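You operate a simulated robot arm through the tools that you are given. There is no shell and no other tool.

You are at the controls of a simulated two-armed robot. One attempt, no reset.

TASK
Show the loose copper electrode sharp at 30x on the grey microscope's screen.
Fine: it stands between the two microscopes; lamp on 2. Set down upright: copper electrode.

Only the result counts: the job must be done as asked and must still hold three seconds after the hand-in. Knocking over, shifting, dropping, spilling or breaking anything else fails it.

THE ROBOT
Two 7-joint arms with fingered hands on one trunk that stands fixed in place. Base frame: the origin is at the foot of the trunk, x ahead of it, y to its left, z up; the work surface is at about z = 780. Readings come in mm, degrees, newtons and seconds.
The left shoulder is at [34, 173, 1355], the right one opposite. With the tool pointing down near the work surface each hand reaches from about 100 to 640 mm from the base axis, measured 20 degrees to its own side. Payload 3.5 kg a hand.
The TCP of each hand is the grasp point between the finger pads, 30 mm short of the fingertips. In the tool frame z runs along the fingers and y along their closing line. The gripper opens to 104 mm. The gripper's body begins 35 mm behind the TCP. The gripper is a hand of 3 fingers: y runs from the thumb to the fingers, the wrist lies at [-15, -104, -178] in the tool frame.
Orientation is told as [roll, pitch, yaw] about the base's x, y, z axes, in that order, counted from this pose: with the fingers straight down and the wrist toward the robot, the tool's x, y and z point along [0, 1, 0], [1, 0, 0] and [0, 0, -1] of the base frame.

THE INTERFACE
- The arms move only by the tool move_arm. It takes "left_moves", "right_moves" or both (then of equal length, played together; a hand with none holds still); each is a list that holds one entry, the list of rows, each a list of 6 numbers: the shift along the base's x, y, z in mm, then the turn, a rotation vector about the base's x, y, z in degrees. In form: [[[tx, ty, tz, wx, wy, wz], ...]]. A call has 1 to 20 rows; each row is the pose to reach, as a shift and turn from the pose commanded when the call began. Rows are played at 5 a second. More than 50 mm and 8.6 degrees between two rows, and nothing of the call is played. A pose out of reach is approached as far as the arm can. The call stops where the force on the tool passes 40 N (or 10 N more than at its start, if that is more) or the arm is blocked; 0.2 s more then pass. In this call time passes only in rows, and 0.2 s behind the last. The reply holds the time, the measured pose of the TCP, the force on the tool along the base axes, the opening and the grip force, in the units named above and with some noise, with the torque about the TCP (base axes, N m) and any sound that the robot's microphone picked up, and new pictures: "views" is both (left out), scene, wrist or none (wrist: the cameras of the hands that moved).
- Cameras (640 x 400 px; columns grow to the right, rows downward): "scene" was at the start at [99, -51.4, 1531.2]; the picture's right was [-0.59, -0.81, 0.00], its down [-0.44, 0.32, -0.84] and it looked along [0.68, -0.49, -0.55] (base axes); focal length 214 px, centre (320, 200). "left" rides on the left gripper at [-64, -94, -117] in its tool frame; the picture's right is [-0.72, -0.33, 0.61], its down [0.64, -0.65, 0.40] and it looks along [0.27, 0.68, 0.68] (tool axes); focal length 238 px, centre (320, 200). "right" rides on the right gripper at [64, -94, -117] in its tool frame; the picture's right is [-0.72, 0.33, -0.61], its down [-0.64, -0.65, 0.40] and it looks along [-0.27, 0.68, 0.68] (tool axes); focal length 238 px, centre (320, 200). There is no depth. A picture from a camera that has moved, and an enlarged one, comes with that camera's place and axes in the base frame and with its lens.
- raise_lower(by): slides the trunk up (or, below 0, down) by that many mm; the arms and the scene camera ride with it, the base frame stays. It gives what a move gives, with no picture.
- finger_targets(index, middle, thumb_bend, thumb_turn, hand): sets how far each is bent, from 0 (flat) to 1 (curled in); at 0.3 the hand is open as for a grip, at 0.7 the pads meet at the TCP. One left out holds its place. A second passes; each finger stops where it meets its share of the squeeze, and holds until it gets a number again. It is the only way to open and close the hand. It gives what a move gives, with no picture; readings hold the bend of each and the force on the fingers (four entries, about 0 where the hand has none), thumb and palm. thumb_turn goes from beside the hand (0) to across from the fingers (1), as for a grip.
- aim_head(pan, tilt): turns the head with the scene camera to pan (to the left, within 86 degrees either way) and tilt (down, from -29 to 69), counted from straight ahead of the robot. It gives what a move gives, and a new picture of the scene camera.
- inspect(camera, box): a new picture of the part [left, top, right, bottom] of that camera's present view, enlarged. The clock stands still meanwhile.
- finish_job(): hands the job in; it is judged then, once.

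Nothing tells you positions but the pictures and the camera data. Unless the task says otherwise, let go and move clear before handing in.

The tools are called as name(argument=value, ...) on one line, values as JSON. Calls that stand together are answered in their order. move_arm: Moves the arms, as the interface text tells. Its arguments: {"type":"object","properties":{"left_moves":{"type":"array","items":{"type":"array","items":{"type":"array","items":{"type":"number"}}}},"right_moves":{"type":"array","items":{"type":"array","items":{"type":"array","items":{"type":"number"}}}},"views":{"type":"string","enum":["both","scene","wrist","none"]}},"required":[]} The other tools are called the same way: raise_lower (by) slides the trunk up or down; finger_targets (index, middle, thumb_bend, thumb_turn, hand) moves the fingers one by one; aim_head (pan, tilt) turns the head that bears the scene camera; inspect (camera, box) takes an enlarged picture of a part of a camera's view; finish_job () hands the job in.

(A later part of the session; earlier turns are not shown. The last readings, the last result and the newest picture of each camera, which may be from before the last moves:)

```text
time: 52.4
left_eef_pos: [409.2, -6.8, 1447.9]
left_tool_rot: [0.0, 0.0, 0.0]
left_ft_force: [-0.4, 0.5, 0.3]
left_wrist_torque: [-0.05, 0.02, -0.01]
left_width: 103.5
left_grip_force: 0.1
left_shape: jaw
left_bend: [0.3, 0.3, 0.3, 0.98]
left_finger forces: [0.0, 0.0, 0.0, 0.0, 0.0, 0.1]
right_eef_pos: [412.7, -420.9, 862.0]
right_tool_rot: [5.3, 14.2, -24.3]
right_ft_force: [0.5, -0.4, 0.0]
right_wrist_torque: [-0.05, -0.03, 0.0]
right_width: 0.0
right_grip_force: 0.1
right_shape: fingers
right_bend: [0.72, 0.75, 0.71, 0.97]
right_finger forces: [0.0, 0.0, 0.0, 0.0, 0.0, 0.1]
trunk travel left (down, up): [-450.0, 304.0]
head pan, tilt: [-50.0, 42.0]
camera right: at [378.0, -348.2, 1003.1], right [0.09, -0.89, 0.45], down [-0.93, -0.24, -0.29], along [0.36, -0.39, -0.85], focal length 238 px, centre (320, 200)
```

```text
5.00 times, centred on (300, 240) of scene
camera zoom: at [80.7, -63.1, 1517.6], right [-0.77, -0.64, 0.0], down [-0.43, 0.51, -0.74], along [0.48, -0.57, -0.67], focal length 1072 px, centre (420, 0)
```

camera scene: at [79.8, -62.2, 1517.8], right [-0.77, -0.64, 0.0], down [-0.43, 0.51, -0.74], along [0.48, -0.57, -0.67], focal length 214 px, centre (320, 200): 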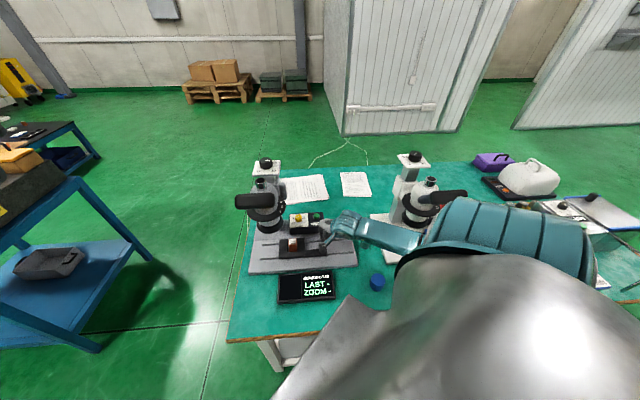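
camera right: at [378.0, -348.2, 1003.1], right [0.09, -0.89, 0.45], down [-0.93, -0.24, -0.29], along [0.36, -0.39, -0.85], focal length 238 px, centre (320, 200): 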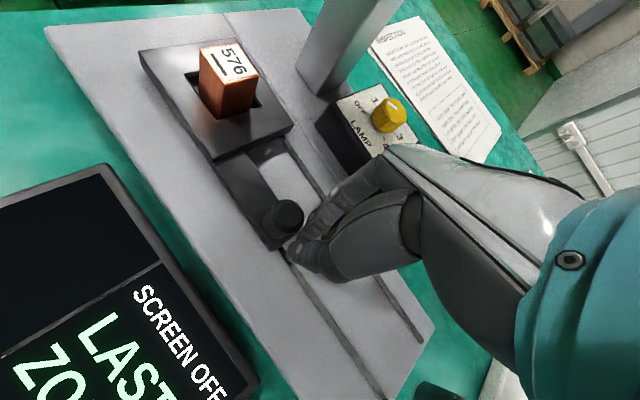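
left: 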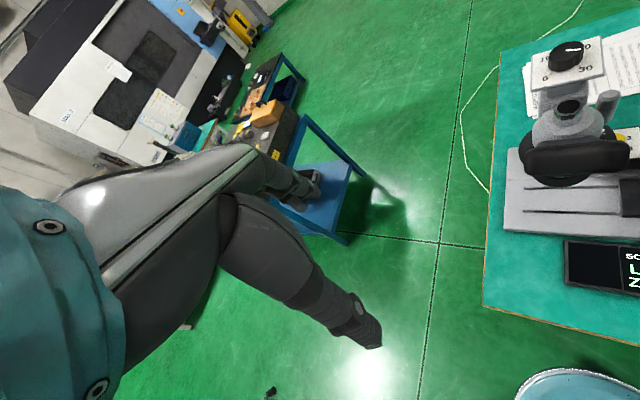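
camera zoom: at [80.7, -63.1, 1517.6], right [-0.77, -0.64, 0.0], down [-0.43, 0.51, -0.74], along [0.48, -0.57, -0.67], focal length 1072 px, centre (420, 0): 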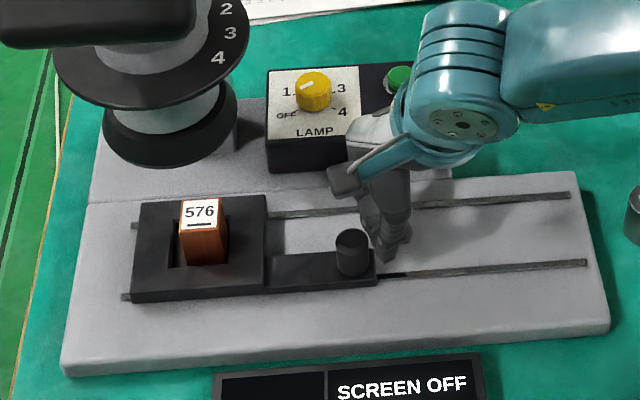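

The electrode now measures at (527, -336), about 4 mm short of the axis at (531, -334). I push 3.5 mm more, then use the screen for final centring.

move_arm(right_moves=[[[0.5, 0.5, 0, 0, 0, 0], [1.1, 1.1, 0, 0, 0, 0], [1.7, 1.7, 0, 0, 0, 0], [2.2, 2.2, 0, 0, 0, 0], [2.6, 2.6, 0, 0, 0, 0]]], views="none")

inspect(camera="scene", box=[246, 210, 326, 260])

```text
time: 53.6
left_eef_pos: [410.4, -5.7, 1448.3]
left_tool_rot: [-0.1, 0.1, 0.0]
left_ft_force: [0.4, 0.6, -0.2]
left_wrist_torque: [0.02, 0.0, -0.01]
left_width: 103.7
left_grip_force: 0.1
left_shape: jaw
left_bend: [0.3, 0.3, 0.3, 0.98]
left_finger forces: [0.1, 0.1, 0.1, 0.1, 0.0, 0.0]
right_eef_pos: [414.1, -419.2, 862.0]
right_tool_rot: [5.3, 14.1, -24.3]
right_ft_force: [-0.7, -0.8, -1.1]
right_wrist_torque: [0.01, 0.01, -0.02]
right_width: 0.0
right_grip_force: 0.0
right_shape: fingers
right_bend: [0.72, 0.75, 0.71, 0.97]
right_finger forces: [0.0, 0.0, 0.0, 0.0, 0.1, 0.0]
trunk travel left (down, up): [-450.0, 304.0]
head pan, tilt: [-50.0, 42.0]
```

```text
8.00 times, centred on (286, 235) of scene
camera zoom: at [80.6, -63.1, 1517.6], right [-0.77, -0.64, 0.0], down [-0.43, 0.51, -0.74], along [0.48, -0.57, -0.67], focal length 1716 px, centre (592, -80)
```

zoom: 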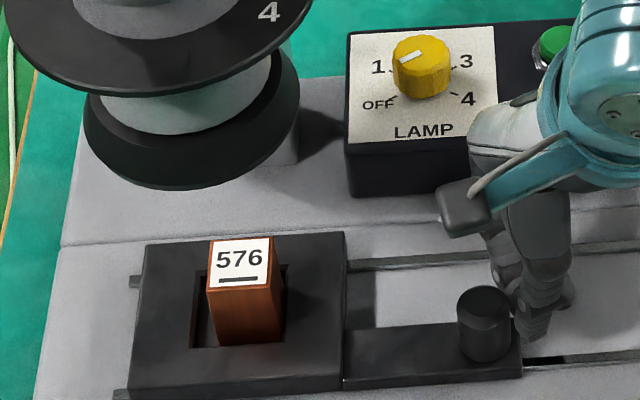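

The slide had coasted a little ahead, so that push only closed the gap: the electrode is still about 4 mm short. I push on by another few millimetres.

move_arm(right_moves=[[[0.7, 0.7, 0, 0, 0, 0], [1.4, 1.4, 0, 0, 0, 0], [2.1, 2.1, 0, 0, 0, 0], [2.8, 2.8, 0, 0, 0, 0], [3.5, 3.5, 0, 0, 0, 0]]], views="none")

inspect(camera="scene", box=[246, 210, 326, 260])

```text
time: 54.8
left_eef_pos: [408.9, -7.2, 1447.7]
left_tool_rot: [0.1, 0.1, 0.0]
left_ft_force: [-0.2, 0.1, -0.7]
left_wrist_torque: [0.03, 0.0, 0.02]
left_width: 103.7
left_grip_force: 0.1
left_shape: jaw
left_bend: [0.3, 0.3, 0.3, 0.98]
left_finger forces: [0.0, 0.1, 0.0, 0.1, 0.0, 0.1]
right_eef_pos: [417.9, -416.2, 860.8]
right_tool_rot: [5.0, 14.2, -24.5]
right_ft_force: [-5.9, -10.9, 2.5]
right_wrist_torque: [-0.24, 0.11, 0.0]
right_width: 0.0
right_grip_force: 8.0
right_shape: fingers
right_bend: [0.72, 0.75, 0.71, 0.97]
right_finger forces: [15.5, 0.0, 0.0, 0.0, 0.0, 0.1]
trunk travel left (down, up): [-450.0, 304.0]
head pan, tilt: [-50.0, 42.0]
```

```text
8.00 times, centred on (286, 235) of scene
camera zoom: at [79.8, -64.4, 1517.7], right [-0.77, -0.64, 0.0], down [-0.43, 0.51, -0.74], along [0.48, -0.57, -0.67], focal length 1716 px, centre (592, -80)
```

zoom: 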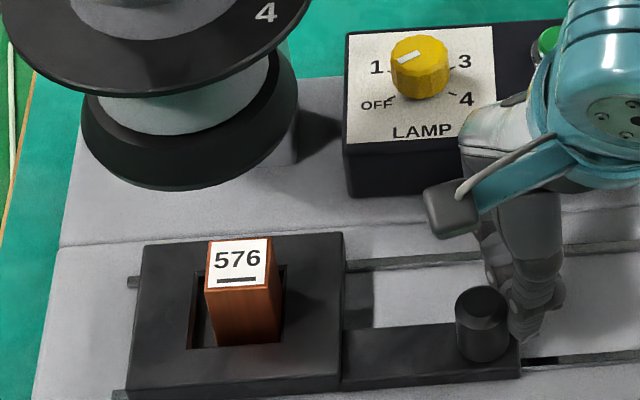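

Now there is 12 N on the fingers and nothing moves: the slide is at its end stop, with the pocket centre on the axis (l ≈ 139.7). I back the hand off the knob, then lift clear.

move_arm(right_moves=[[[-4, -4, 0, 0, 0, 0], [-12, -12, 0, 0, 0, 0], [-18, -18, 5, 0, 0, 0], [-20, -20, 30, 0, 0, 0], [-20, -20, 65, 0, 0, 0], [-18, -24, 100, 0, 0, 0]]], views="both")

inspect(camera="scene", box=[246, 210, 326, 260])

inspect(camera="right", box=[100, 20, 420, 220])

```text
time: 56.2
left_eef_pos: [410.2, -6.0, 1448.7]
left_tool_rot: [0.0, 0.0, 0.0]
left_ft_force: [0.4, 0.7, 0.1]
left_wrist_torque: [-0.01, 0.0, -0.01]
left_width: 103.5
left_grip_force: 0.1
left_shape: jaw
left_bend: [0.3, 0.3, 0.3, 0.98]
left_finger forces: [0.1, 0.1, 0.1, 0.1, 0.1, 0.0]
right_eef_pos: [400.3, -438.6, 962.6]
right_tool_rot: [5.3, 14.2, -24.3]
right_ft_force: [-0.5, -0.3, 0.3]
right_wrist_torque: [0.01, 0.03, 0.0]
right_width: 0.0
right_grip_force: 0.0
right_shape: fingers
right_bend: [0.72, 0.75, 0.71, 0.97]
right_finger forces: [0.0, 0.0, 0.0, 0.1, 0.0, 0.1]
trunk travel left (down, up): [-450.0, 304.0]
head pan, tilt: [-50.0, 42.0]
camera scene: at [80.5, -62.8, 1517.7], right [-0.77, -0.64, 0.0], down [-0.43, 0.51, -0.74], along [0.48, -0.57, -0.67], focal length 214 px, centre (320, 200)
camera right: at [365.0, -366.8, 1103.6], right [0.09, -0.89, 0.45], down [-0.93, -0.24, -0.29], along [0.36, -0.39, -0.85], focal length 238 px, centre (320, 200)
```

scene: 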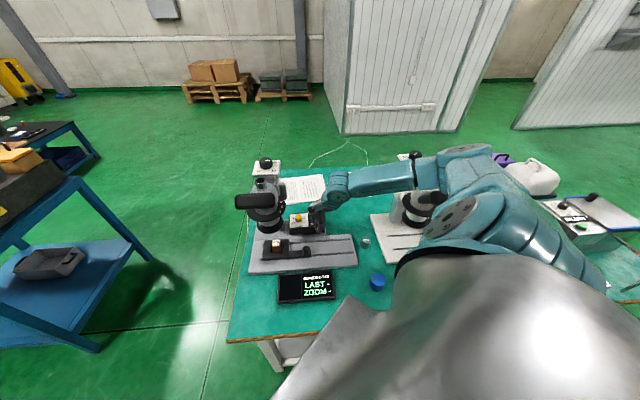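
right: 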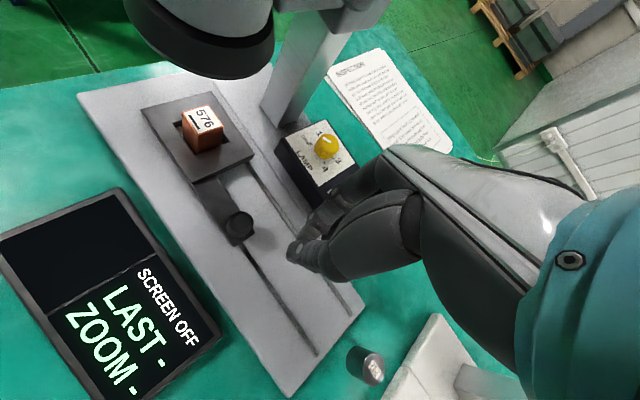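

```text
8.00 times, centred on (286, 235) of scene
camera zoom: at [80.5, -62.8, 1517.7], right [-0.77, -0.64, 0.0], down [-0.43, 0.51, -0.74], along [0.48, -0.57, -0.67], focal length 1716 px, centre (592, -80)
```

zoom: 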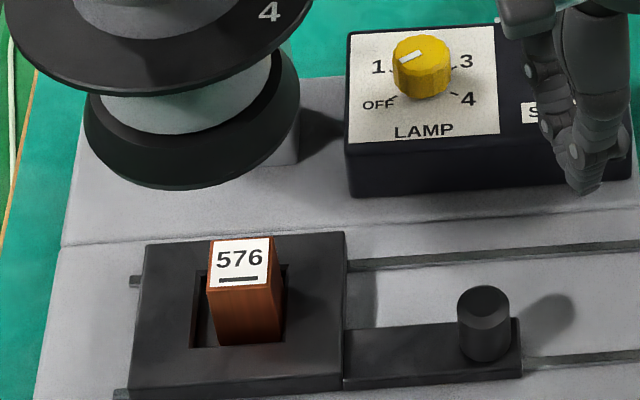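

```text
2.00 times, centred on (260, 120) of right
camera zoom: at [365.0, -366.8, 1103.6], right [0.09, -0.89, 0.45], down [-0.93, -0.24, -0.29], along [0.36, -0.39, -0.85], focal length 477 px, centre (440, 360)
```

zoom: 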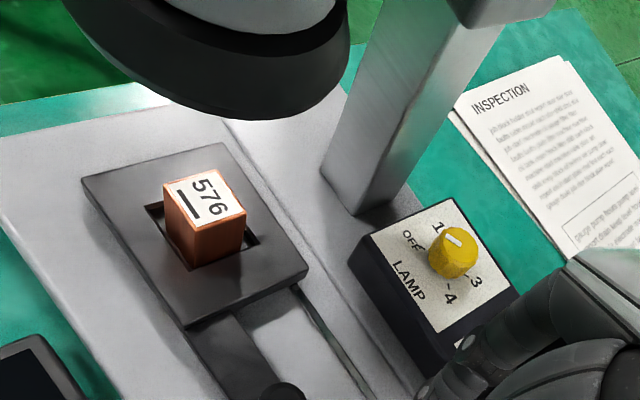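

The electrode stands upright under the objective, with the slide against its stop. Next is the SCREEN button at about (510, -549, 843): I bring the closed fingers upright above it at z ≈ 935.

move_arm(right_moves=[[[15, -20, 0, -2.4, -1.9, -2.6], [37, -42, -5, -4.8, -3.8, -5.2], [60, -65, -12, -7.2, -5.7, -7.8], [85, -88, -20, -9.6, -7.6, -10.4], [109.7, -110.4, -27, -11.8, -9.4, -13]]], views="both")

inspect(camera="right", box=[180, 160, 380, 310])

inspect(camera="scene", box=[270, 170, 366, 230])

```text
time: 57.4
left_eef_pos: [410.2, -5.2, 1446.8]
left_tool_rot: [0.0, -0.1, 0.1]
left_ft_force: [0.7, 0.6, 0.2]
left_wrist_torque: [-0.02, 0.03, 0.01]
left_width: 103.6
left_grip_force: 0.1
left_shape: jaw
left_bend: [0.3, 0.3, 0.3, 0.98]
left_finger forces: [0.1, 0.1, 0.0, 0.1, 0.0, 0.0]
right_eef_pos: [509.9, -550.0, 934.5]
right_tool_rot: [0.1, 0.0, -38.1]
right_ft_force: [0.2, -0.5, -0.1]
right_wrist_torque: [0.01, -0.01, 0.0]
right_width: 0.0
right_grip_force: 0.0
right_shape: fingers
right_bend: [0.72, 0.75, 0.71, 0.97]
right_finger forces: [0.0, 0.0, 0.1, 0.0, 0.0, 0.0]
trunk travel left (down, up): [-450.0, 304.0]
head pan, tilt: [-50.0, 42.0]
camera scene: at [81.4, -63.1, 1517.6], right [-0.77, -0.64, 0.0], down [-0.43, 0.51, -0.74], along [0.48, -0.57, -0.67], focal length 214 px, centre (320, 200)
camera right: at [474.8, -442.3, 1051.3], right [-0.19, -0.77, 0.61], down [-0.91, -0.1, -0.41], along [0.37, -0.63, -0.68], focal length 238 px, centre (320, 200)
```

scene: 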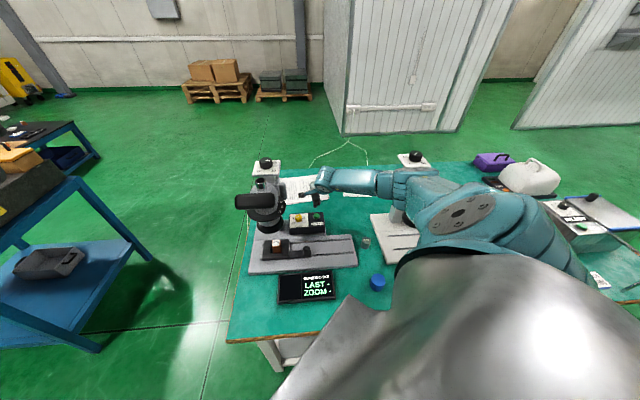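
right: 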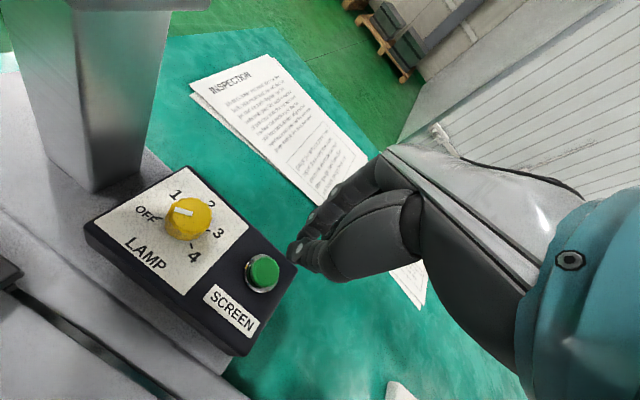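

```text
2.67 times, centred on (280, 235) of right
camera zoom: at [474.8, -442.3, 1051.3], right [-0.19, -0.77, 0.61], down [-0.91, -0.1, -0.41], along [0.37, -0.63, -0.68], focal length 636 px, centre (427, 107)
```

zoom: 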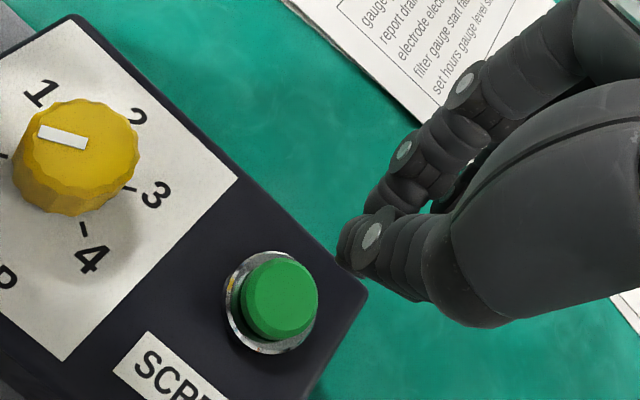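

```text
6.67 times, centred on (318, 200) of scene
camera zoom: at [81.4, -63.1, 1517.6], right [-0.77, -0.64, 0.0], down [-0.43, 0.51, -0.74], along [0.48, -0.57, -0.67], focal length 1430 px, centre (333, 200)
```

zoom: 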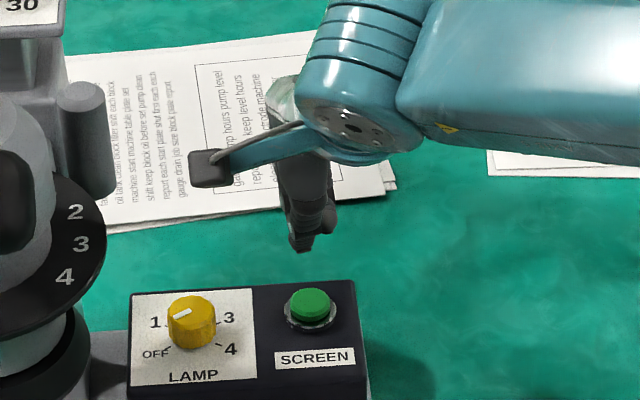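

I refine the button's top to (504.5, -547.5, 849). I shift over it and lower to just above, checking before contact.

move_arm(right_moves=[[[-5.4, 2.5, -12, 0, 0, 0], [-5.4, 2.5, -28, 0, 0, 0], [-5.4, 2.5, -38, 0, 0, 0]]], views="none")

inspect(camera="right", box=[200, 180, 360, 300])

inspect(camera="scene", box=[290, 190, 354, 230])

```text
time: 58.2
left_eef_pos: [409.4, -6.9, 1448.0]
left_tool_rot: [0.0, 0.0, 0.0]
left_ft_force: [-0.5, 0.8, 0.1]
left_wrist_torque: [0.0, -0.02, 0.03]
left_width: 103.6
left_grip_force: 0.0
left_shape: jaw
left_bend: [0.3, 0.3, 0.3, 0.98]
left_finger forces: [0.0, 0.0, 0.0, 0.1, 0.0, 0.1]
right_eef_pos: [504.4, -545.8, 896.7]
right_tool_rot: [0.1, 0.1, -38.2]
right_ft_force: [1.4, 1.2, -0.2]
right_wrist_torque: [0.0, -0.01, 0.01]
right_width: 0.0
right_grip_force: 0.1
right_shape: fingers
right_bend: [0.72, 0.75, 0.71, 0.97]
right_finger forces: [0.0, 0.0, 0.1, 0.1, 0.1, 0.0]
trunk travel left (down, up): [-450.0, 304.0]
head pan, tilt: [-50.0, 42.0]
```

```text
3.33 times, centred on (280, 240) of right
camera zoom: at [469.8, -439.7, 1013.0], right [-0.19, -0.77, 0.61], down [-0.91, -0.1, -0.4], along [0.37, -0.63, -0.68], focal length 794 px, centre (453, 67)
```

zoom: 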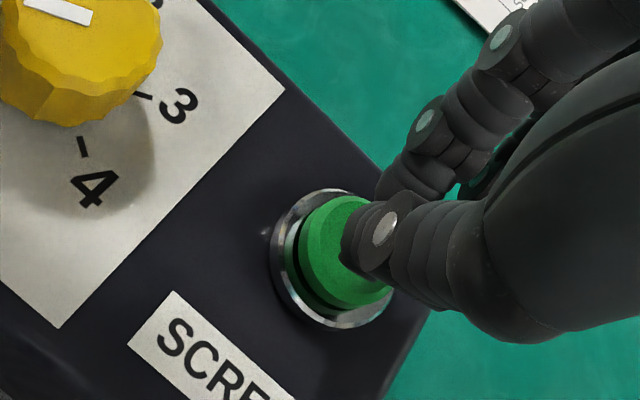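

```text
10.00 times, centred on (322, 210) of scene
camera zoom: at [80.8, -63.2, 1517.6], right [-0.77, -0.64, 0.0], down [-0.43, 0.51, -0.74], along [0.48, -0.57, -0.67], focal length 2145 px, centre (300, 100)
```

zoom: 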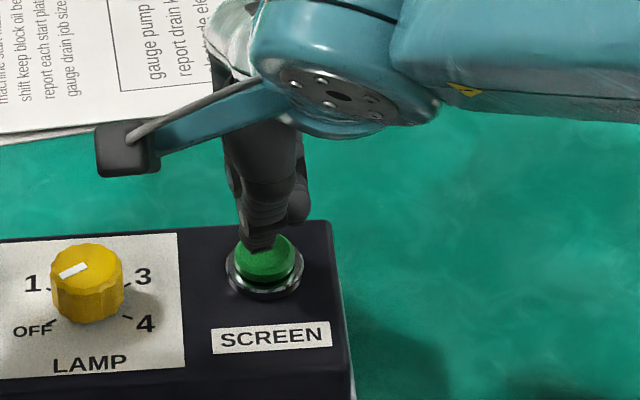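

The fingertips are right over the green button. I lower slowly and watch the force.

move_arm(right_moves=[[[0, -1, -5, 0, 0, 0], [0, -1.5, -9, 0, 0, 0], [0, -1.5, -12, 0, 0, 0]]], views="none")

```text
time: 59.0
left_eef_pos: [409.7, -5.8, 1448.4]
left_tool_rot: [-0.1, 0.0, 0.0]
left_ft_force: [0.9, 0.0, -0.4]
left_wrist_torque: [-0.03, -0.01, -0.01]
left_width: 103.5
left_grip_force: 0.1
left_shape: jaw
left_bend: [0.3, 0.3, 0.3, 0.98]
left_finger forces: [0.1, 0.1, 0.1, 0.1, 0.0, 0.1]
right_eef_pos: [504.7, -547.1, 885.1]
right_tool_rot: [0.2, 0.0, -38.1]
right_ft_force: [-0.3, -0.1, 2.3]
right_wrist_torque: [0.05, -0.01, -0.01]
right_width: 0.0
right_grip_force: 0.0
right_shape: fingers
right_bend: [0.72, 0.75, 0.71, 0.97]
right_finger forces: [0.0, 0.0, 0.1, 0.1, 0.0, 0.0]
trunk travel left (down, up): [-450.0, 304.0]
head pan, tilt: [-50.0, 42.0]
```

Contact has begun (2.3 N at z = 885). I press in by a few more millimetres and come straight back up, listening for a click.

move_arm(right_moves=[[[0, 0, -2, 0, 0, 0], [0, 0, -4, 0, 0, 0], [0, 0, -5, 0, 0, 0]]], views="none")

inspect(camera="scene", box=[260, 260, 356, 320])

```text
time: 59.8
left_eef_pos: [408.7, -5.4, 1446.7]
left_tool_rot: [-0.1, 0.1, 0.0]
left_ft_force: [-0.1, 0.4, 0.2]
left_wrist_torque: [-0.02, -0.03, 0.0]
left_width: 103.9
left_grip_force: 0.1
left_shape: jaw
left_bend: [0.3, 0.3, 0.3, 0.98]
left_finger forces: [0.0, 0.0, 0.0, 0.1, 0.0, 0.1]
right_eef_pos: [505.5, -547.2, 880.7]
right_tool_rot: [0.3, -0.1, -38.1]
right_ft_force: [-1.1, 0.5, 6.7]
right_wrist_torque: [0.11, 0.06, 0.01]
right_width: 0.0
right_grip_force: 4.7
right_shape: fingers
right_bend: [0.72, 0.75, 0.71, 0.97]
right_finger forces: [0.1, 0.0, 0.0, 0.1, 9.2, 0.1]
trunk travel left (down, up): [-450.0, 304.0]
head pan, tilt: [-50.0, 42.0]
heard: click
```

```text
6.67 times, centred on (308, 290) of scene
camera zoom: at [79.9, -62.4, 1517.8], right [-0.77, -0.64, 0.0], down [-0.43, 0.51, -0.74], along [0.48, -0.57, -0.67], focal length 1430 px, centre (400, -400)
```

zoom: 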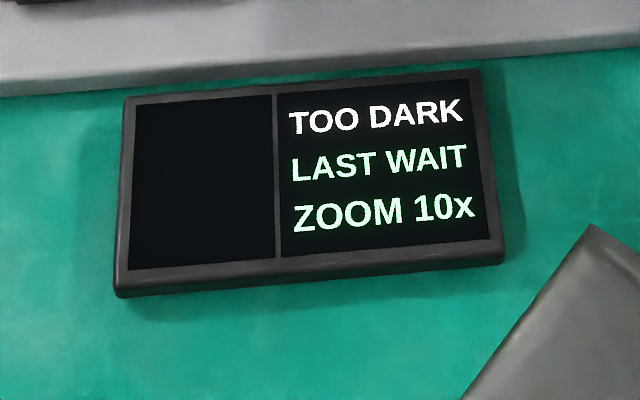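

The screen is on: "TOO DARK / LAST WAIT / ZOOM 10x". So lever position 1 is 10x and position 3 should give 30x. I lift off the button.

move_arm(right_moves=[[[0, 0, 8, 0, 0, 0], [0, 0, 30, 0, 0, 0], [0, 0, 60, 0, 0, 0], [0, 0, 90, 0, 0, 0]]], views="both")

inspect(camera="scene", box=[260, 260, 356, 320])

inspect(camera="right", box=[0, 0, 320, 200])

```text
time: 60.8
left_eef_pos: [409.2, -6.7, 1448.9]
left_tool_rot: [0.0, 0.1, 0.1]
left_ft_force: [-0.6, -0.5, 0.5]
left_wrist_torque: [0.01, -0.01, -0.02]
left_width: 103.7
left_grip_force: 0.1
left_shape: jaw
left_bend: [0.3, 0.3, 0.3, 0.98]
left_finger forces: [0.0, 0.1, 0.0, 0.0, 0.1, 0.0]
right_eef_pos: [503.9, -548.5, 969.3]
right_tool_rot: [0.1, 0.1, -38.0]
right_ft_force: [-0.5, -0.7, 0.3]
right_wrist_torque: [0.0, -0.04, 0.01]
right_width: 0.1
right_grip_force: 0.0
right_shape: fingers
right_bend: [0.72, 0.75, 0.71, 0.97]
right_finger forces: [0.1, 0.0, 0.1, 0.0, 0.1, 0.0]
trunk travel left (down, up): [-450.0, 304.0]
head pan, tilt: [-50.0, 42.0]
camera scene: at [80.3, -62.9, 1517.7], right [-0.77, -0.64, 0.0], down [-0.43, 0.51, -0.74], along [0.48, -0.57, -0.67], focal length 214 px, centre (320, 200)
camera right: at [469.8, -441.3, 1086.2], right [-0.19, -0.77, 0.61], down [-0.91, -0.1, -0.4], along [0.37, -0.63, -0.68], focal length 238 px, centre (320, 200)
```

scene: 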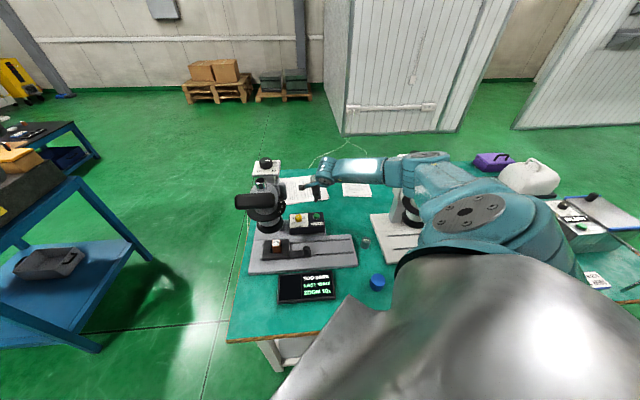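
right: 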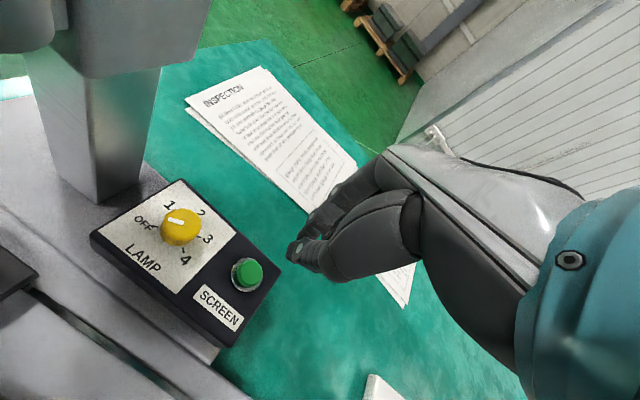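

```text
6.67 times, centred on (308, 290) of scene
camera zoom: at [80.3, -62.9, 1517.7], right [-0.77, -0.64, 0.0], down [-0.43, 0.51, -0.74], along [0.48, -0.57, -0.67], focal length 1430 px, centre (400, -400)
```

zoom: 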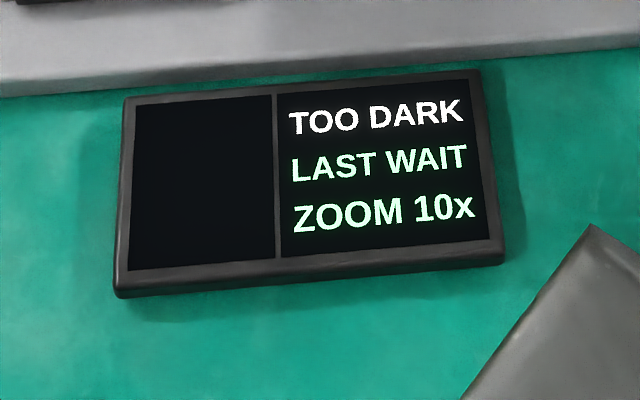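

```text
2.00 times, centred on (160, 100) of right
camera zoom: at [469.8, -441.3, 1086.2], right [-0.19, -0.77, 0.61], down [-0.91, -0.1, -0.4], along [0.37, -0.63, -0.68], focal length 477 px, centre (640, 400)
```

zoom: 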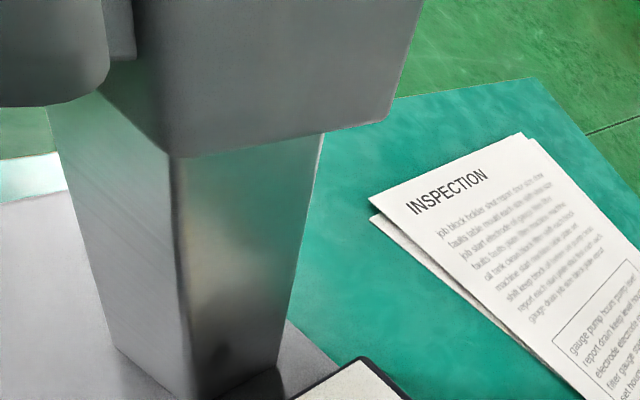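

Released, and the screen stays on. For the lamp I need to turn the hand about a vertical axis without my wrist camera touching the objective; that needs a lower shoulder. I raise the hand 100 mm, then lower the trunk 120 mm.

move_arm(right_moves=[[[0, 0, 35, 0, 0, 0], [0, 0, 70, 0, 0, 0], [0, 0, 100, 0, 0, 0]]], views="none")

raise_lower(by=-120)

aim_head(pan=-46, tilt=36)

```text
time: 61.6
left_eef_pos: [408.3, -5.7, 1448.0]
left_tool_rot: [0.1, -0.1, 0.0]
left_ft_force: [0.1, 0.2, -0.2]
left_wrist_torque: [-0.03, 0.02, 0.02]
left_width: 103.6
left_grip_force: 0.0
left_shape: jaw
left_bend: [0.3, 0.3, 0.3, 0.98]
left_finger forces: [0.0, 0.0, 0.0, 0.0, 0.0, 0.1]
right_eef_pos: [502.5, -549.7, 1069.4]
right_tool_rot: [0.2, 0.1, -38.0]
right_ft_force: [0.4, 0.8, 0.5]
right_wrist_torque: [0.03, 0.01, 0.01]
right_width: 0.3
right_grip_force: 0.0
right_shape: fingers
right_bend: [0.72, 0.75, 0.71, 0.97]
right_finger forces: [0.0, 0.0, 0.0, 0.0, 0.0, 0.0]
trunk travel left (down, up): [-450.0, 304.0]
head pan, tilt: [-50.0, 42.0]
```

```text
time: 63.1
left_eef_pos: [408.9, -6.7, 1328.3]
left_tool_rot: [0.1, 0.0, -0.1]
left_ft_force: [-0.1, 0.7, 1.4]
left_wrist_torque: [0.02, -0.04, -0.04]
left_width: 103.5
left_grip_force: 0.0
left_shape: jaw
left_bend: [0.3, 0.3, 0.3, 0.98]
left_finger forces: [0.0, 0.0, 0.1, 0.0, 0.0, 0.0]
right_eef_pos: [504.5, -548.2, 950.2]
right_tool_rot: [0.1, -0.1, -38.1]
right_ft_force: [0.4, -0.1, 0.1]
right_wrist_torque: [0.01, -0.03, -0.02]
right_width: 0.1
right_grip_force: 0.1
right_shape: fingers
right_bend: [0.72, 0.75, 0.71, 0.97]
right_finger forces: [0.0, 0.0, 0.0, 0.0, 0.1, 0.1]
trunk travel left (down, up): [-330.0, 424.0]
head pan, tilt: [-50.0, 42.0]
```

```text
time: 63.8
left_eef_pos: [409.1, -6.5, 1327.5]
left_tool_rot: [0.0, 0.0, 0.0]
left_ft_force: [0.6, -0.2, -0.4]
left_wrist_torque: [0.02, 0.02, 0.01]
left_width: 103.3
left_grip_force: 0.0
left_shape: jaw
left_bend: [0.3, 0.3, 0.3, 0.98]
left_finger forces: [0.0, 0.1, 0.0, 0.1, 0.1, 0.1]
right_eef_pos: [505.2, -548.8, 949.3]
right_tool_rot: [0.1, 0.0, -38.1]
right_ft_force: [0.0, -0.7, 0.2]
right_wrist_torque: [0.01, 0.02, -0.02]
right_width: 0.0
right_grip_force: 0.1
right_shape: fingers
right_bend: [0.72, 0.75, 0.71, 0.97]
right_finger forces: [0.0, 0.1, 0.0, 0.0, 0.0, 0.0]
trunk travel left (down, up): [-330.0, 424.0]
head pan, tilt: [-46.0, 36.0]
camera scene: at [118.3, -62.0, 1405.5], right [-0.72, -0.69, 0.0], down [-0.41, 0.42, -0.81], along [0.56, -0.58, -0.59], focal length 214 px, centre (320, 200)
```

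scene: 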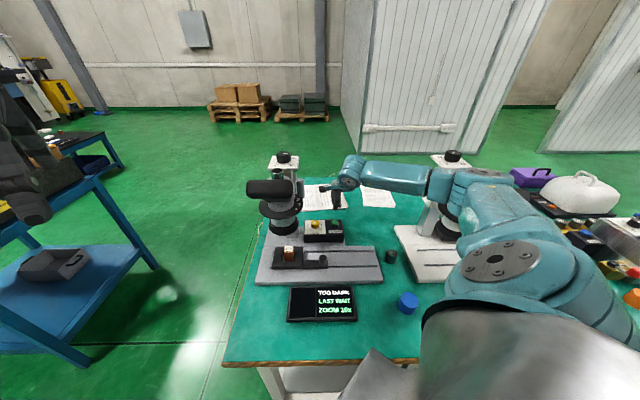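

The trunk is at -120 and nothing else moved. I open the fingers to about 55 mm, then swing the hand over the lamp knob (I place its top at (550.5, -482, 866)) at yaw 0 with a 15-degree lean away from the objective.

finger_targets(hand="right", index=0.48, middle=0.48, thumb_bend=0.48)

move_arm(right_moves=[[[0, 0, 10, 2.4, -0.83, 6.3], [4, 6, 15, 4.8, -1.66, 12.6], [12, 18, 20, 7.2, -2.5, 18.9], [24, 35, 20, 9.6, -3.3, 25.2], [36, 52, 20, 12, -4.1, 31.5], [46, 66.5, 20, 14.45, -4.98, 37.8]]], views="both")

inspect(camera="scene", box=[270, 150, 398, 230])

```text
time: 64.8
left_eef_pos: [408.3, -6.4, 1328.4]
left_tool_rot: [0.0, -0.1, 0.0]
left_ft_force: [-0.6, 0.3, 0.7]
left_wrist_torque: [-0.02, 0.01, 0.0]
left_width: 103.7
left_grip_force: 0.0
left_shape: jaw
left_bend: [0.3, 0.3, 0.3, 0.98]
left_finger forces: [0.0, 0.0, 0.0, 0.0, 0.0, 0.0]
right_eef_pos: [504.4, -547.5, 948.9]
right_tool_rot: [0.1, 0.2, -38.0]
right_ft_force: [-0.6, -0.6, 0.2]
right_wrist_torque: [0.04, 0.0, -0.01]
right_width: 56.8
right_grip_force: 0.0
right_shape: fingers
right_bend: [0.48, 0.48, 0.48, 0.97]
right_finger forces: [0.0, 0.0, 0.0, 0.0, 0.1, 0.0]
trunk travel left (down, up): [-330.0, 424.0]
head pan, tilt: [-46.0, 36.0]
```

```text
time: 66.2
left_eef_pos: [409.6, -5.6, 1328.1]
left_tool_rot: [0.1, 0.1, 0.0]
left_ft_force: [-0.4, -0.7, -0.1]
left_wrist_torque: [0.01, 0.01, 0.02]
left_width: 103.3
left_grip_force: 0.1
left_shape: jaw
left_bend: [0.3, 0.3, 0.3, 0.98]
left_finger forces: [0.0, 0.1, 0.0, 0.0, 0.0, 0.1]
right_eef_pos: [539.9, -496.6, 968.8]
right_tool_rot: [12.6, 0.7, -6.3]
right_ft_force: [-0.5, -0.2, -0.6]
right_wrist_torque: [-0.01, -0.03, 0.0]
right_width: 57.0
right_grip_force: 0.1
right_shape: fingers
right_bend: [0.48, 0.48, 0.48, 0.97]
right_finger forces: [0.1, 0.1, 0.0, 0.1, 0.0, 0.1]
right hand out of reach, approached as far as the arm can: row 6
trunk travel left (down, up): [-330.0, 424.0]
head pan, tilt: [-46.0, 36.0]
camera scene: at [118.0, -62.0, 1405.6], right [-0.72, -0.69, 0.0], down [-0.41, 0.42, -0.81], along [0.56, -0.58, -0.59], focal length 214 px, centre (320, 200)
camera right: at [452.6, -450.7, 1098.4], right [0.24, -0.87, 0.44], down [-0.71, -0.46, -0.53], along [0.66, -0.19, -0.73], focal length 238 px, centre (320, 200)
```

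scene: 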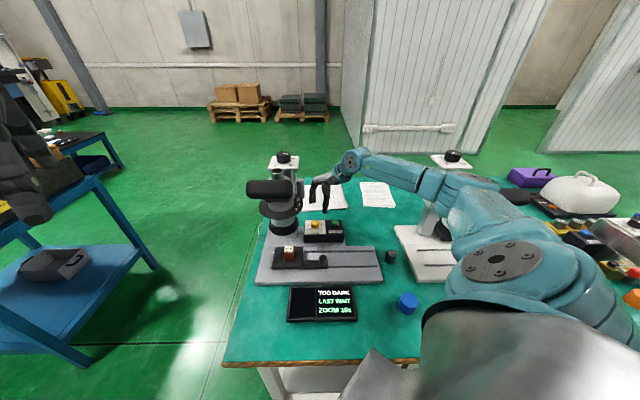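
right: 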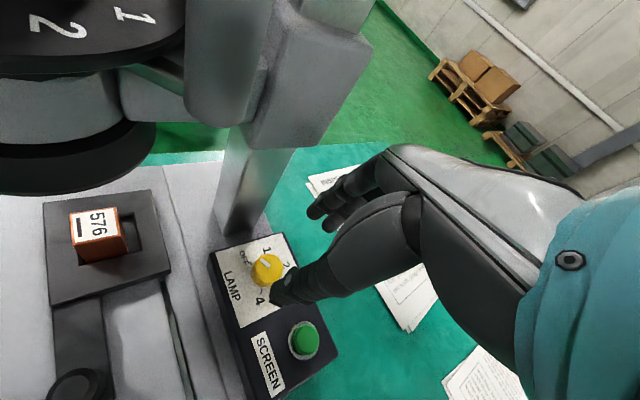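

```text
5.00 times, centred on (334, 190) of scene
camera zoom: at [118.0, -62.0, 1405.6], right [-0.72, -0.69, 0.0], down [-0.41, 0.42, -0.81], along [0.56, -0.58, -0.59], focal length 1072 px, centre (250, 250)
```

zoom: 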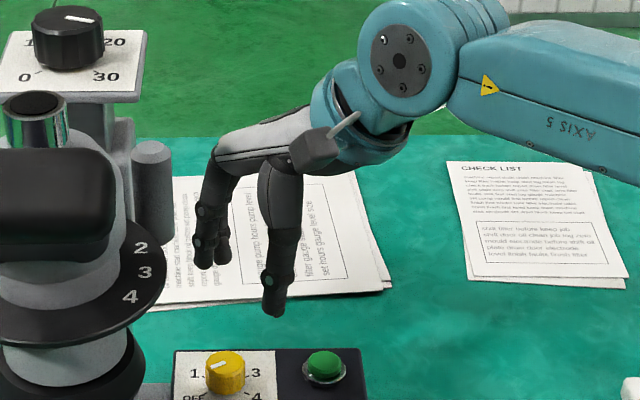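

The hand is at yaw -6 with a 13-degree lean, near the lamp and clear of the post. I finish the shift over the knob without further turning.

move_arm(right_moves=[[[5, 7, -5, 0, 0, 0], [10.6, 14.6, -15, 0, 0, 0]]], views="wrist")

inspect(camera="right", box=[200, 180, 392, 300])

inspect(camera="scene", box=[270, 160, 366, 240])

```text
time: 66.8
left_eef_pos: [409.7, -5.8, 1327.8]
left_tool_rot: [0.0, 0.0, 0.0]
left_ft_force: [0.5, 0.1, -0.2]
left_wrist_torque: [-0.02, -0.01, 0.0]
left_width: 103.8
left_grip_force: 0.0
left_shape: jaw
left_bend: [0.3, 0.3, 0.3, 0.98]
left_finger forces: [0.0, 0.0, 0.0, 0.0, 0.0, 0.0]
right_eef_pos: [551.8, -481.4, 952.8]
right_tool_rot: [12.5, 0.7, -6.3]
right_ft_force: [0.0, 0.7, -0.4]
right_wrist_torque: [0.0, 0.01, 0.03]
right_width: 56.8
right_grip_force: 0.1
right_shape: fingers
right_bend: [0.48, 0.48, 0.48, 0.97]
right_finger forces: [0.1, 0.1, 0.0, 0.0, 0.1, 0.0]
trunk travel left (down, up): [-330.0, 424.0]
head pan, tilt: [-46.0, 36.0]
camera right: at [463.6, -435.5, 1082.8], right [0.24, -0.87, 0.44], down [-0.72, -0.46, -0.53], along [0.66, -0.19, -0.73], focal length 238 px, centre (320, 200)
```

right: 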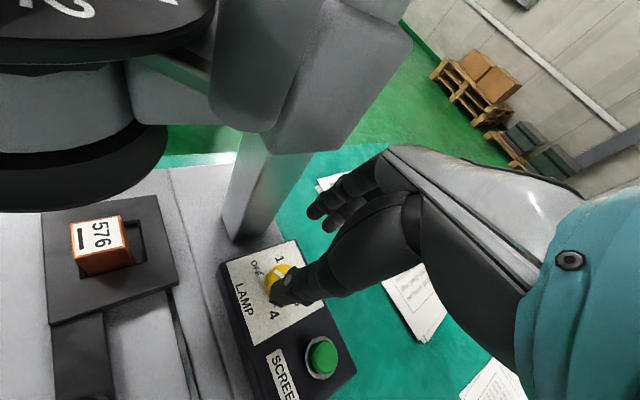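

```text
3.33 times, centred on (296, 240) of right
camera zoom: at [463.6, -435.5, 1082.8], right [0.24, -0.87, 0.44], down [-0.72, -0.46, -0.53], along [0.66, -0.19, -0.73], focal length 794 px, centre (400, 67)
```

zoom: 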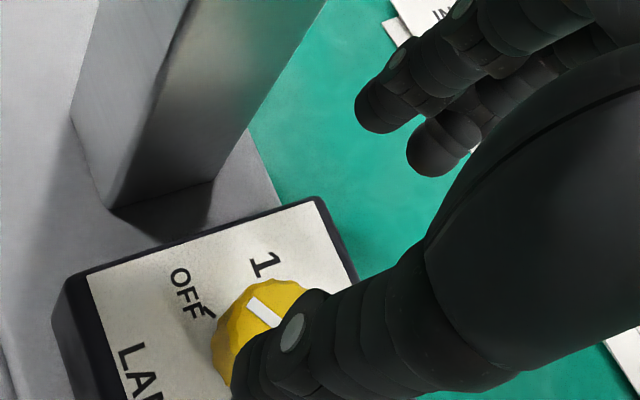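

```text
5.00 times, centred on (318, 200) of scene
camera zoom: at [118.4, -62.0, 1405.5], right [-0.72, -0.69, 0.0], down [-0.41, 0.42, -0.81], along [0.56, -0.58, -0.59], focal length 1072 px, centre (330, 200)
```

zoom: 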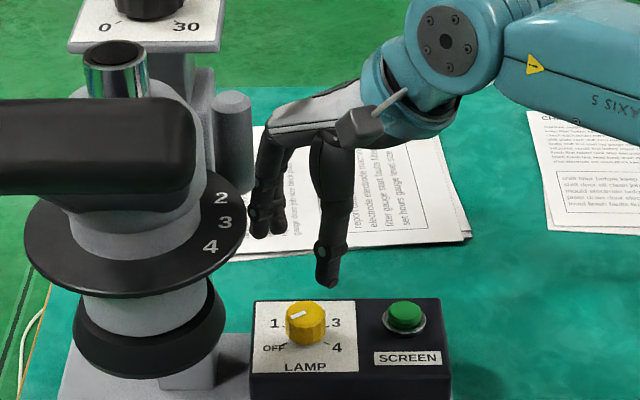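

The lamp knob's centre checks out at (550.3, -482). Allowing for the lean I shift 5 mm and descend around the knob to z ≈ 887.

move_arm(right_moves=[[[-1.5, -5, -10, 0, 0, 0], [-1.5, -5, -28, 0, 0, 0], [-1.5, -5, -46, 0, 0, 0], [-1.5, -5, -58, 0, 0, 0], [-1.5, -5, -66, 0, 0, 0]]], views="wrist")

inspect(camera="right", box=[200, 160, 392, 300])

inspect(camera="scene", box=[280, 190, 360, 240])

```text
time: 68.0
left_eef_pos: [410.1, -5.5, 1328.8]
left_tool_rot: [0.0, 0.0, 0.0]
left_ft_force: [-0.2, 0.3, 0.1]
left_wrist_torque: [0.0, 0.01, 0.0]
left_width: 103.4
left_grip_force: 0.0
left_shape: jaw
left_bend: [0.3, 0.3, 0.3, 0.98]
left_finger forces: [0.1, 0.0, 0.0, 0.0, 0.1, 0.0]
right_eef_pos: [550.3, -485.7, 895.2]
right_tool_rot: [12.5, 0.7, -6.5]
right_ft_force: [-0.9, -0.3, 0.0]
right_wrist_torque: [-0.01, 0.0, -0.01]
right_width: 56.9
right_grip_force: 0.1
right_shape: fingers
right_bend: [0.48, 0.48, 0.48, 0.97]
right_finger forces: [0.0, 0.0, 0.0, 0.0, 0.0, 0.1]
right hand out of reach, approached as far as the arm can: row 5
trunk travel left (down, up): [-330.0, 424.0]
head pan, tilt: [-46.0, 36.0]
camera right: at [462.1, -439.1, 1024.3], right [0.23, -0.87, 0.44], down [-0.72, -0.46, -0.53], along [0.66, -0.19, -0.73], focal length 238 px, centre (320, 200)
```

right: 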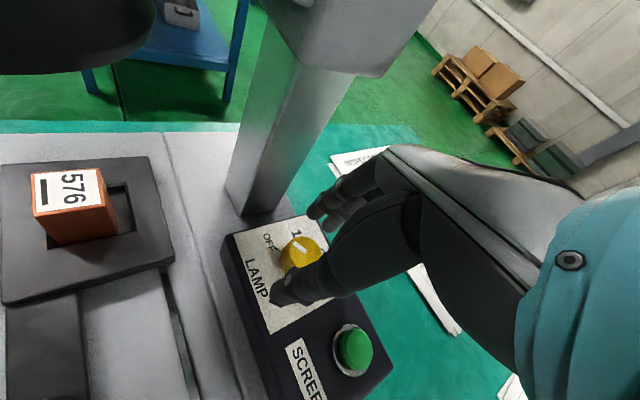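

```text
2.86 times, centred on (296, 230) of right
camera zoom: at [462.1, -439.1, 1024.3], right [0.23, -0.87, 0.44], down [-0.72, -0.46, -0.53], along [0.66, -0.19, -0.73], focal length 681 px, centre (389, 114)
```

zoom: 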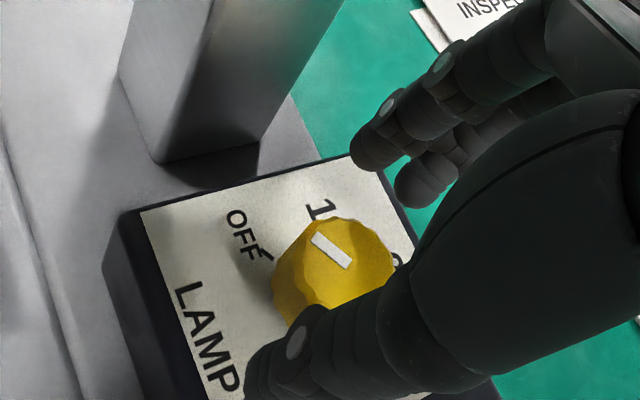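

```text
8.00 times, centred on (320, 215) of scene
camera zoom: at [118.2, -62.2, 1405.5], right [-0.72, -0.69, 0.0], down [-0.41, 0.42, -0.81], along [0.56, -0.58, -0.59], focal length 1716 px, centre (320, 80)
```

zoom: 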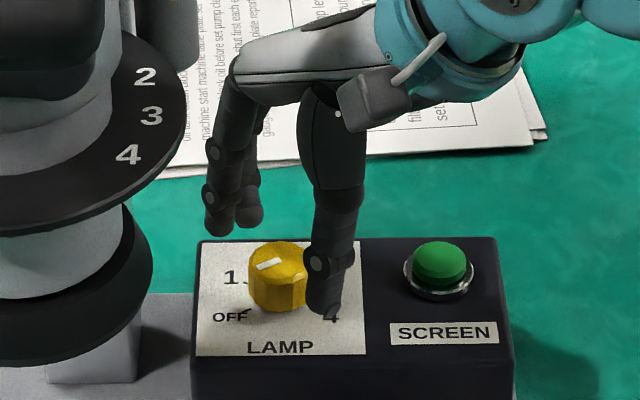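

The wrist limit stops me 9 mm too high here. Rolling the hand more (about the forearm) should free it, so I rise 45 mm, roll to about 25 degrees and turn slightly back.

move_arm(right_moves=[[[0, 0, 15, 0, 0, 0], [0, 0, 40, 0, 0, 0], [-1, -2, 45, 4, -0.9, -2], [-2, -4, 45, 8, -1.8, -4], [-3, -5, 45, 12, -2.6, -6]]], views="none")

inspect(camera="scene", box=[280, 180, 360, 240])

inspect(camera="right", box=[0, 0, 640, 400])

```text
time: 69.2
left_eef_pos: [409.9, -6.8, 1328.0]
left_tool_rot: [0.0, 0.0, -0.1]
left_ft_force: [-0.5, 0.0, 0.6]
left_wrist_torque: [-0.01, -0.01, 0.0]
left_width: 103.5
left_grip_force: 0.1
left_shape: jaw
left_bend: [0.3, 0.3, 0.3, 0.98]
left_finger forces: [0.0, 0.0, 0.0, 0.1, 0.0, 0.0]
right_eef_pos: [546.7, -490.0, 940.8]
right_tool_rot: [24.9, 0.1, -12.4]
right_ft_force: [-0.1, 0.5, -0.1]
right_wrist_torque: [0.0, 0.05, -0.03]
right_width: 57.0
right_grip_force: 0.0
right_shape: fingers
right_bend: [0.48, 0.48, 0.48, 0.97]
right_finger forces: [0.0, 0.0, 0.1, 0.1, 0.0, 0.1]
trunk travel left (down, up): [-330.0, 424.0]
head pan, tilt: [-46.0, 36.0]
```

```text
6.67 times, centred on (320, 210) of scene
camera zoom: at [118.2, -62.2, 1405.5], right [-0.72, -0.69, 0.0], down [-0.41, 0.42, -0.81], along [0.56, -0.58, -0.59], focal length 1430 px, centre (320, 133)
```

zoom: 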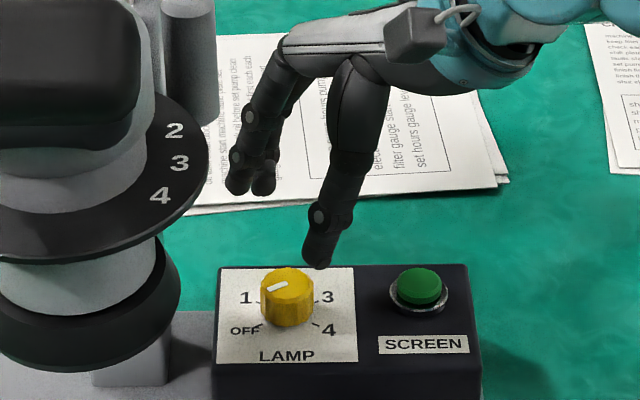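

```text
1.00 times, centred on (320, 200) of right (not enlarged: the box is as wide or as high as the picture)
camera zoom: at [456.9, -461.7, 1073.9], right [0.12, -0.96, 0.25], down [-0.73, -0.26, -0.64], along [0.68, -0.1, -0.73], focal length 238 px, centre (320, 200)
```

zoom: 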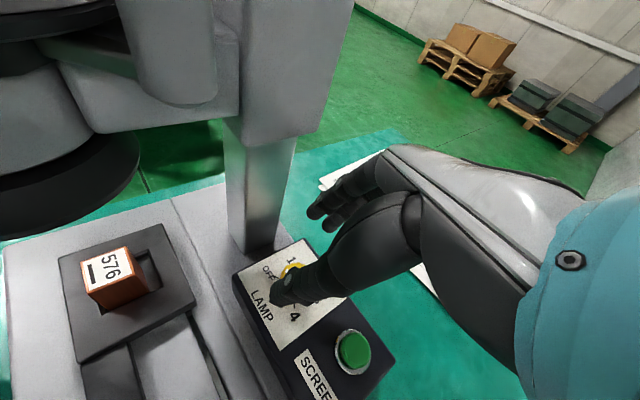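

That pose is reachable: roll 25, yaw -12. I descend around the knob toward z ≈ 890.

move_arm(right_moves=[[[0.5, -1, -14, 0, 0, 0], [1, -1.5, -28, 0, 0, 0], [1.3, -2, -40, 0, 0, 0], [1.3, -2, -49, 0, 0, 0]]], views="none")

inspect(camera="scene", box=[280, 190, 360, 240])

inspect(camera="right", box=[200, 160, 392, 300])

```text
time: 70.2
left_eef_pos: [409.2, -5.1, 1327.3]
left_tool_rot: [0.0, 0.0, 0.0]
left_ft_force: [-0.7, 0.7, 0.3]
left_wrist_torque: [0.02, 0.01, 0.0]
left_width: 103.8
left_grip_force: 0.0
left_shape: jaw
left_bend: [0.3, 0.3, 0.3, 0.98]
left_finger forces: [0.0, 0.0, 0.0, 0.1, 0.1, 0.0]
right_eef_pos: [547.9, -488.9, 933.4]
right_tool_rot: [24.8, 0.2, -12.4]
right_ft_force: [-0.8, 0.5, 0.4]
right_wrist_torque: [-0.01, -0.02, 0.0]
right_width: 56.8
right_grip_force: 0.1
right_shape: fingers
right_bend: [0.48, 0.48, 0.48, 0.97]
right_finger forces: [0.0, 0.1, 0.0, 0.1, 0.0, 0.0]
right hand out of reach, approached as far as the arm can: row 1, 2, 3, 4
trunk travel left (down, up): [-330.0, 424.0]
head pan, tilt: [-46.0, 36.0]
```

```text
8.00 times, centred on (320, 215) of scene
camera zoom: at [118.2, -61.9, 1405.5], right [-0.72, -0.69, 0.0], down [-0.41, 0.42, -0.81], along [0.56, -0.58, -0.59], focal length 1716 px, centre (320, 80)
```

zoom: 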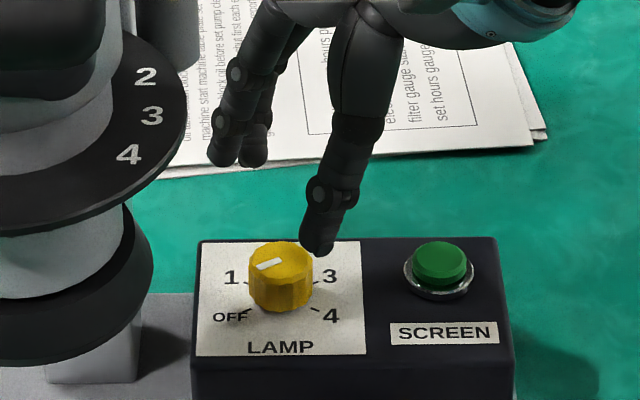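

```text
2.86 times, centred on (296, 230) of right
camera zoom: at [457.0, -461.2, 1066.6], right [0.12, -0.96, 0.25], down [-0.73, -0.26, -0.63], along [0.67, -0.11, -0.73], focal length 681 px, centre (389, 114)
```

zoom: 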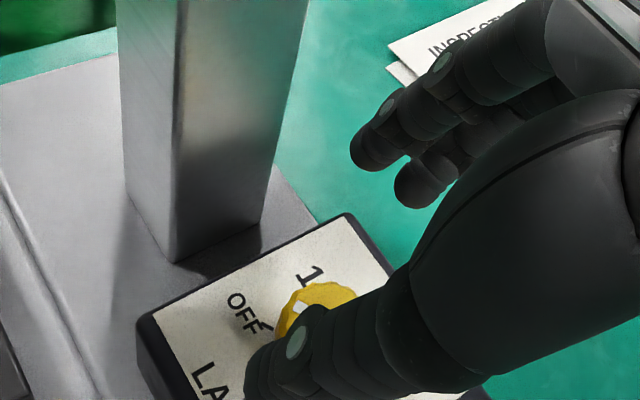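

More roll made the limit worse, so it is a wrist-bend limit. Earlier a backward tilt of the fingertips freed it, so I undo the roll and tilt that way instead, then test the descent.

move_arm(right_moves=[[[0, 0, 5, -4, 1, 1], [0, 1, 8, -8, 3.5, 2], [0.5, 3, 8, -11, 7, 2], [1, 4, 0, -13, 10, 2], [1, 4, -15, -13, 12, 2], [1, 4, -30, -13, 12, 2]]], views="none")

inspect(camera="scene", box=[260, 140, 420, 240])

```text
time: 71.5
left_eef_pos: [409.9, -5.9, 1327.9]
left_tool_rot: [0.0, 0.0, -0.1]
left_ft_force: [0.4, -0.2, -0.5]
left_wrist_torque: [0.02, -0.05, -0.02]
left_width: 103.6
left_grip_force: 0.0
left_shape: jaw
left_bend: [0.3, 0.3, 0.3, 0.98]
left_finger forces: [0.0, 0.0, 0.1, 0.0, 0.0, 0.0]
right_eef_pos: [548.4, -486.9, 906.1]
right_tool_rot: [9.6, 9.2, -11.6]
right_ft_force: [-0.1, -0.1, -0.8]
right_wrist_torque: [-0.01, -0.03, 0.03]
right_width: 56.9
right_grip_force: 0.0
right_shape: fingers
right_bend: [0.48, 0.48, 0.48, 0.97]
right_finger forces: [0.1, 0.0, 0.0, 0.0, 0.0, 0.0]
trunk travel left (down, up): [-330.0, 424.0]
head pan, tilt: [-46.0, 36.0]
```

```text
4.00 times, centred on (340, 190) of scene
camera zoom: at [118.3, -62.1, 1405.5], right [-0.72, -0.69, 0.0], down [-0.41, 0.42, -0.81], along [0.56, -0.58, -0.59], focal length 858 px, centre (240, 240)
```

zoom: 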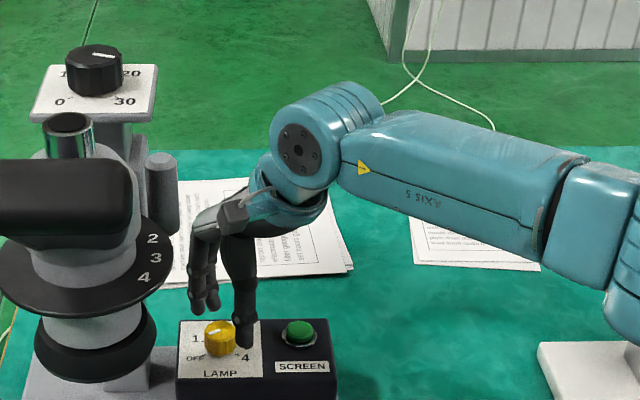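

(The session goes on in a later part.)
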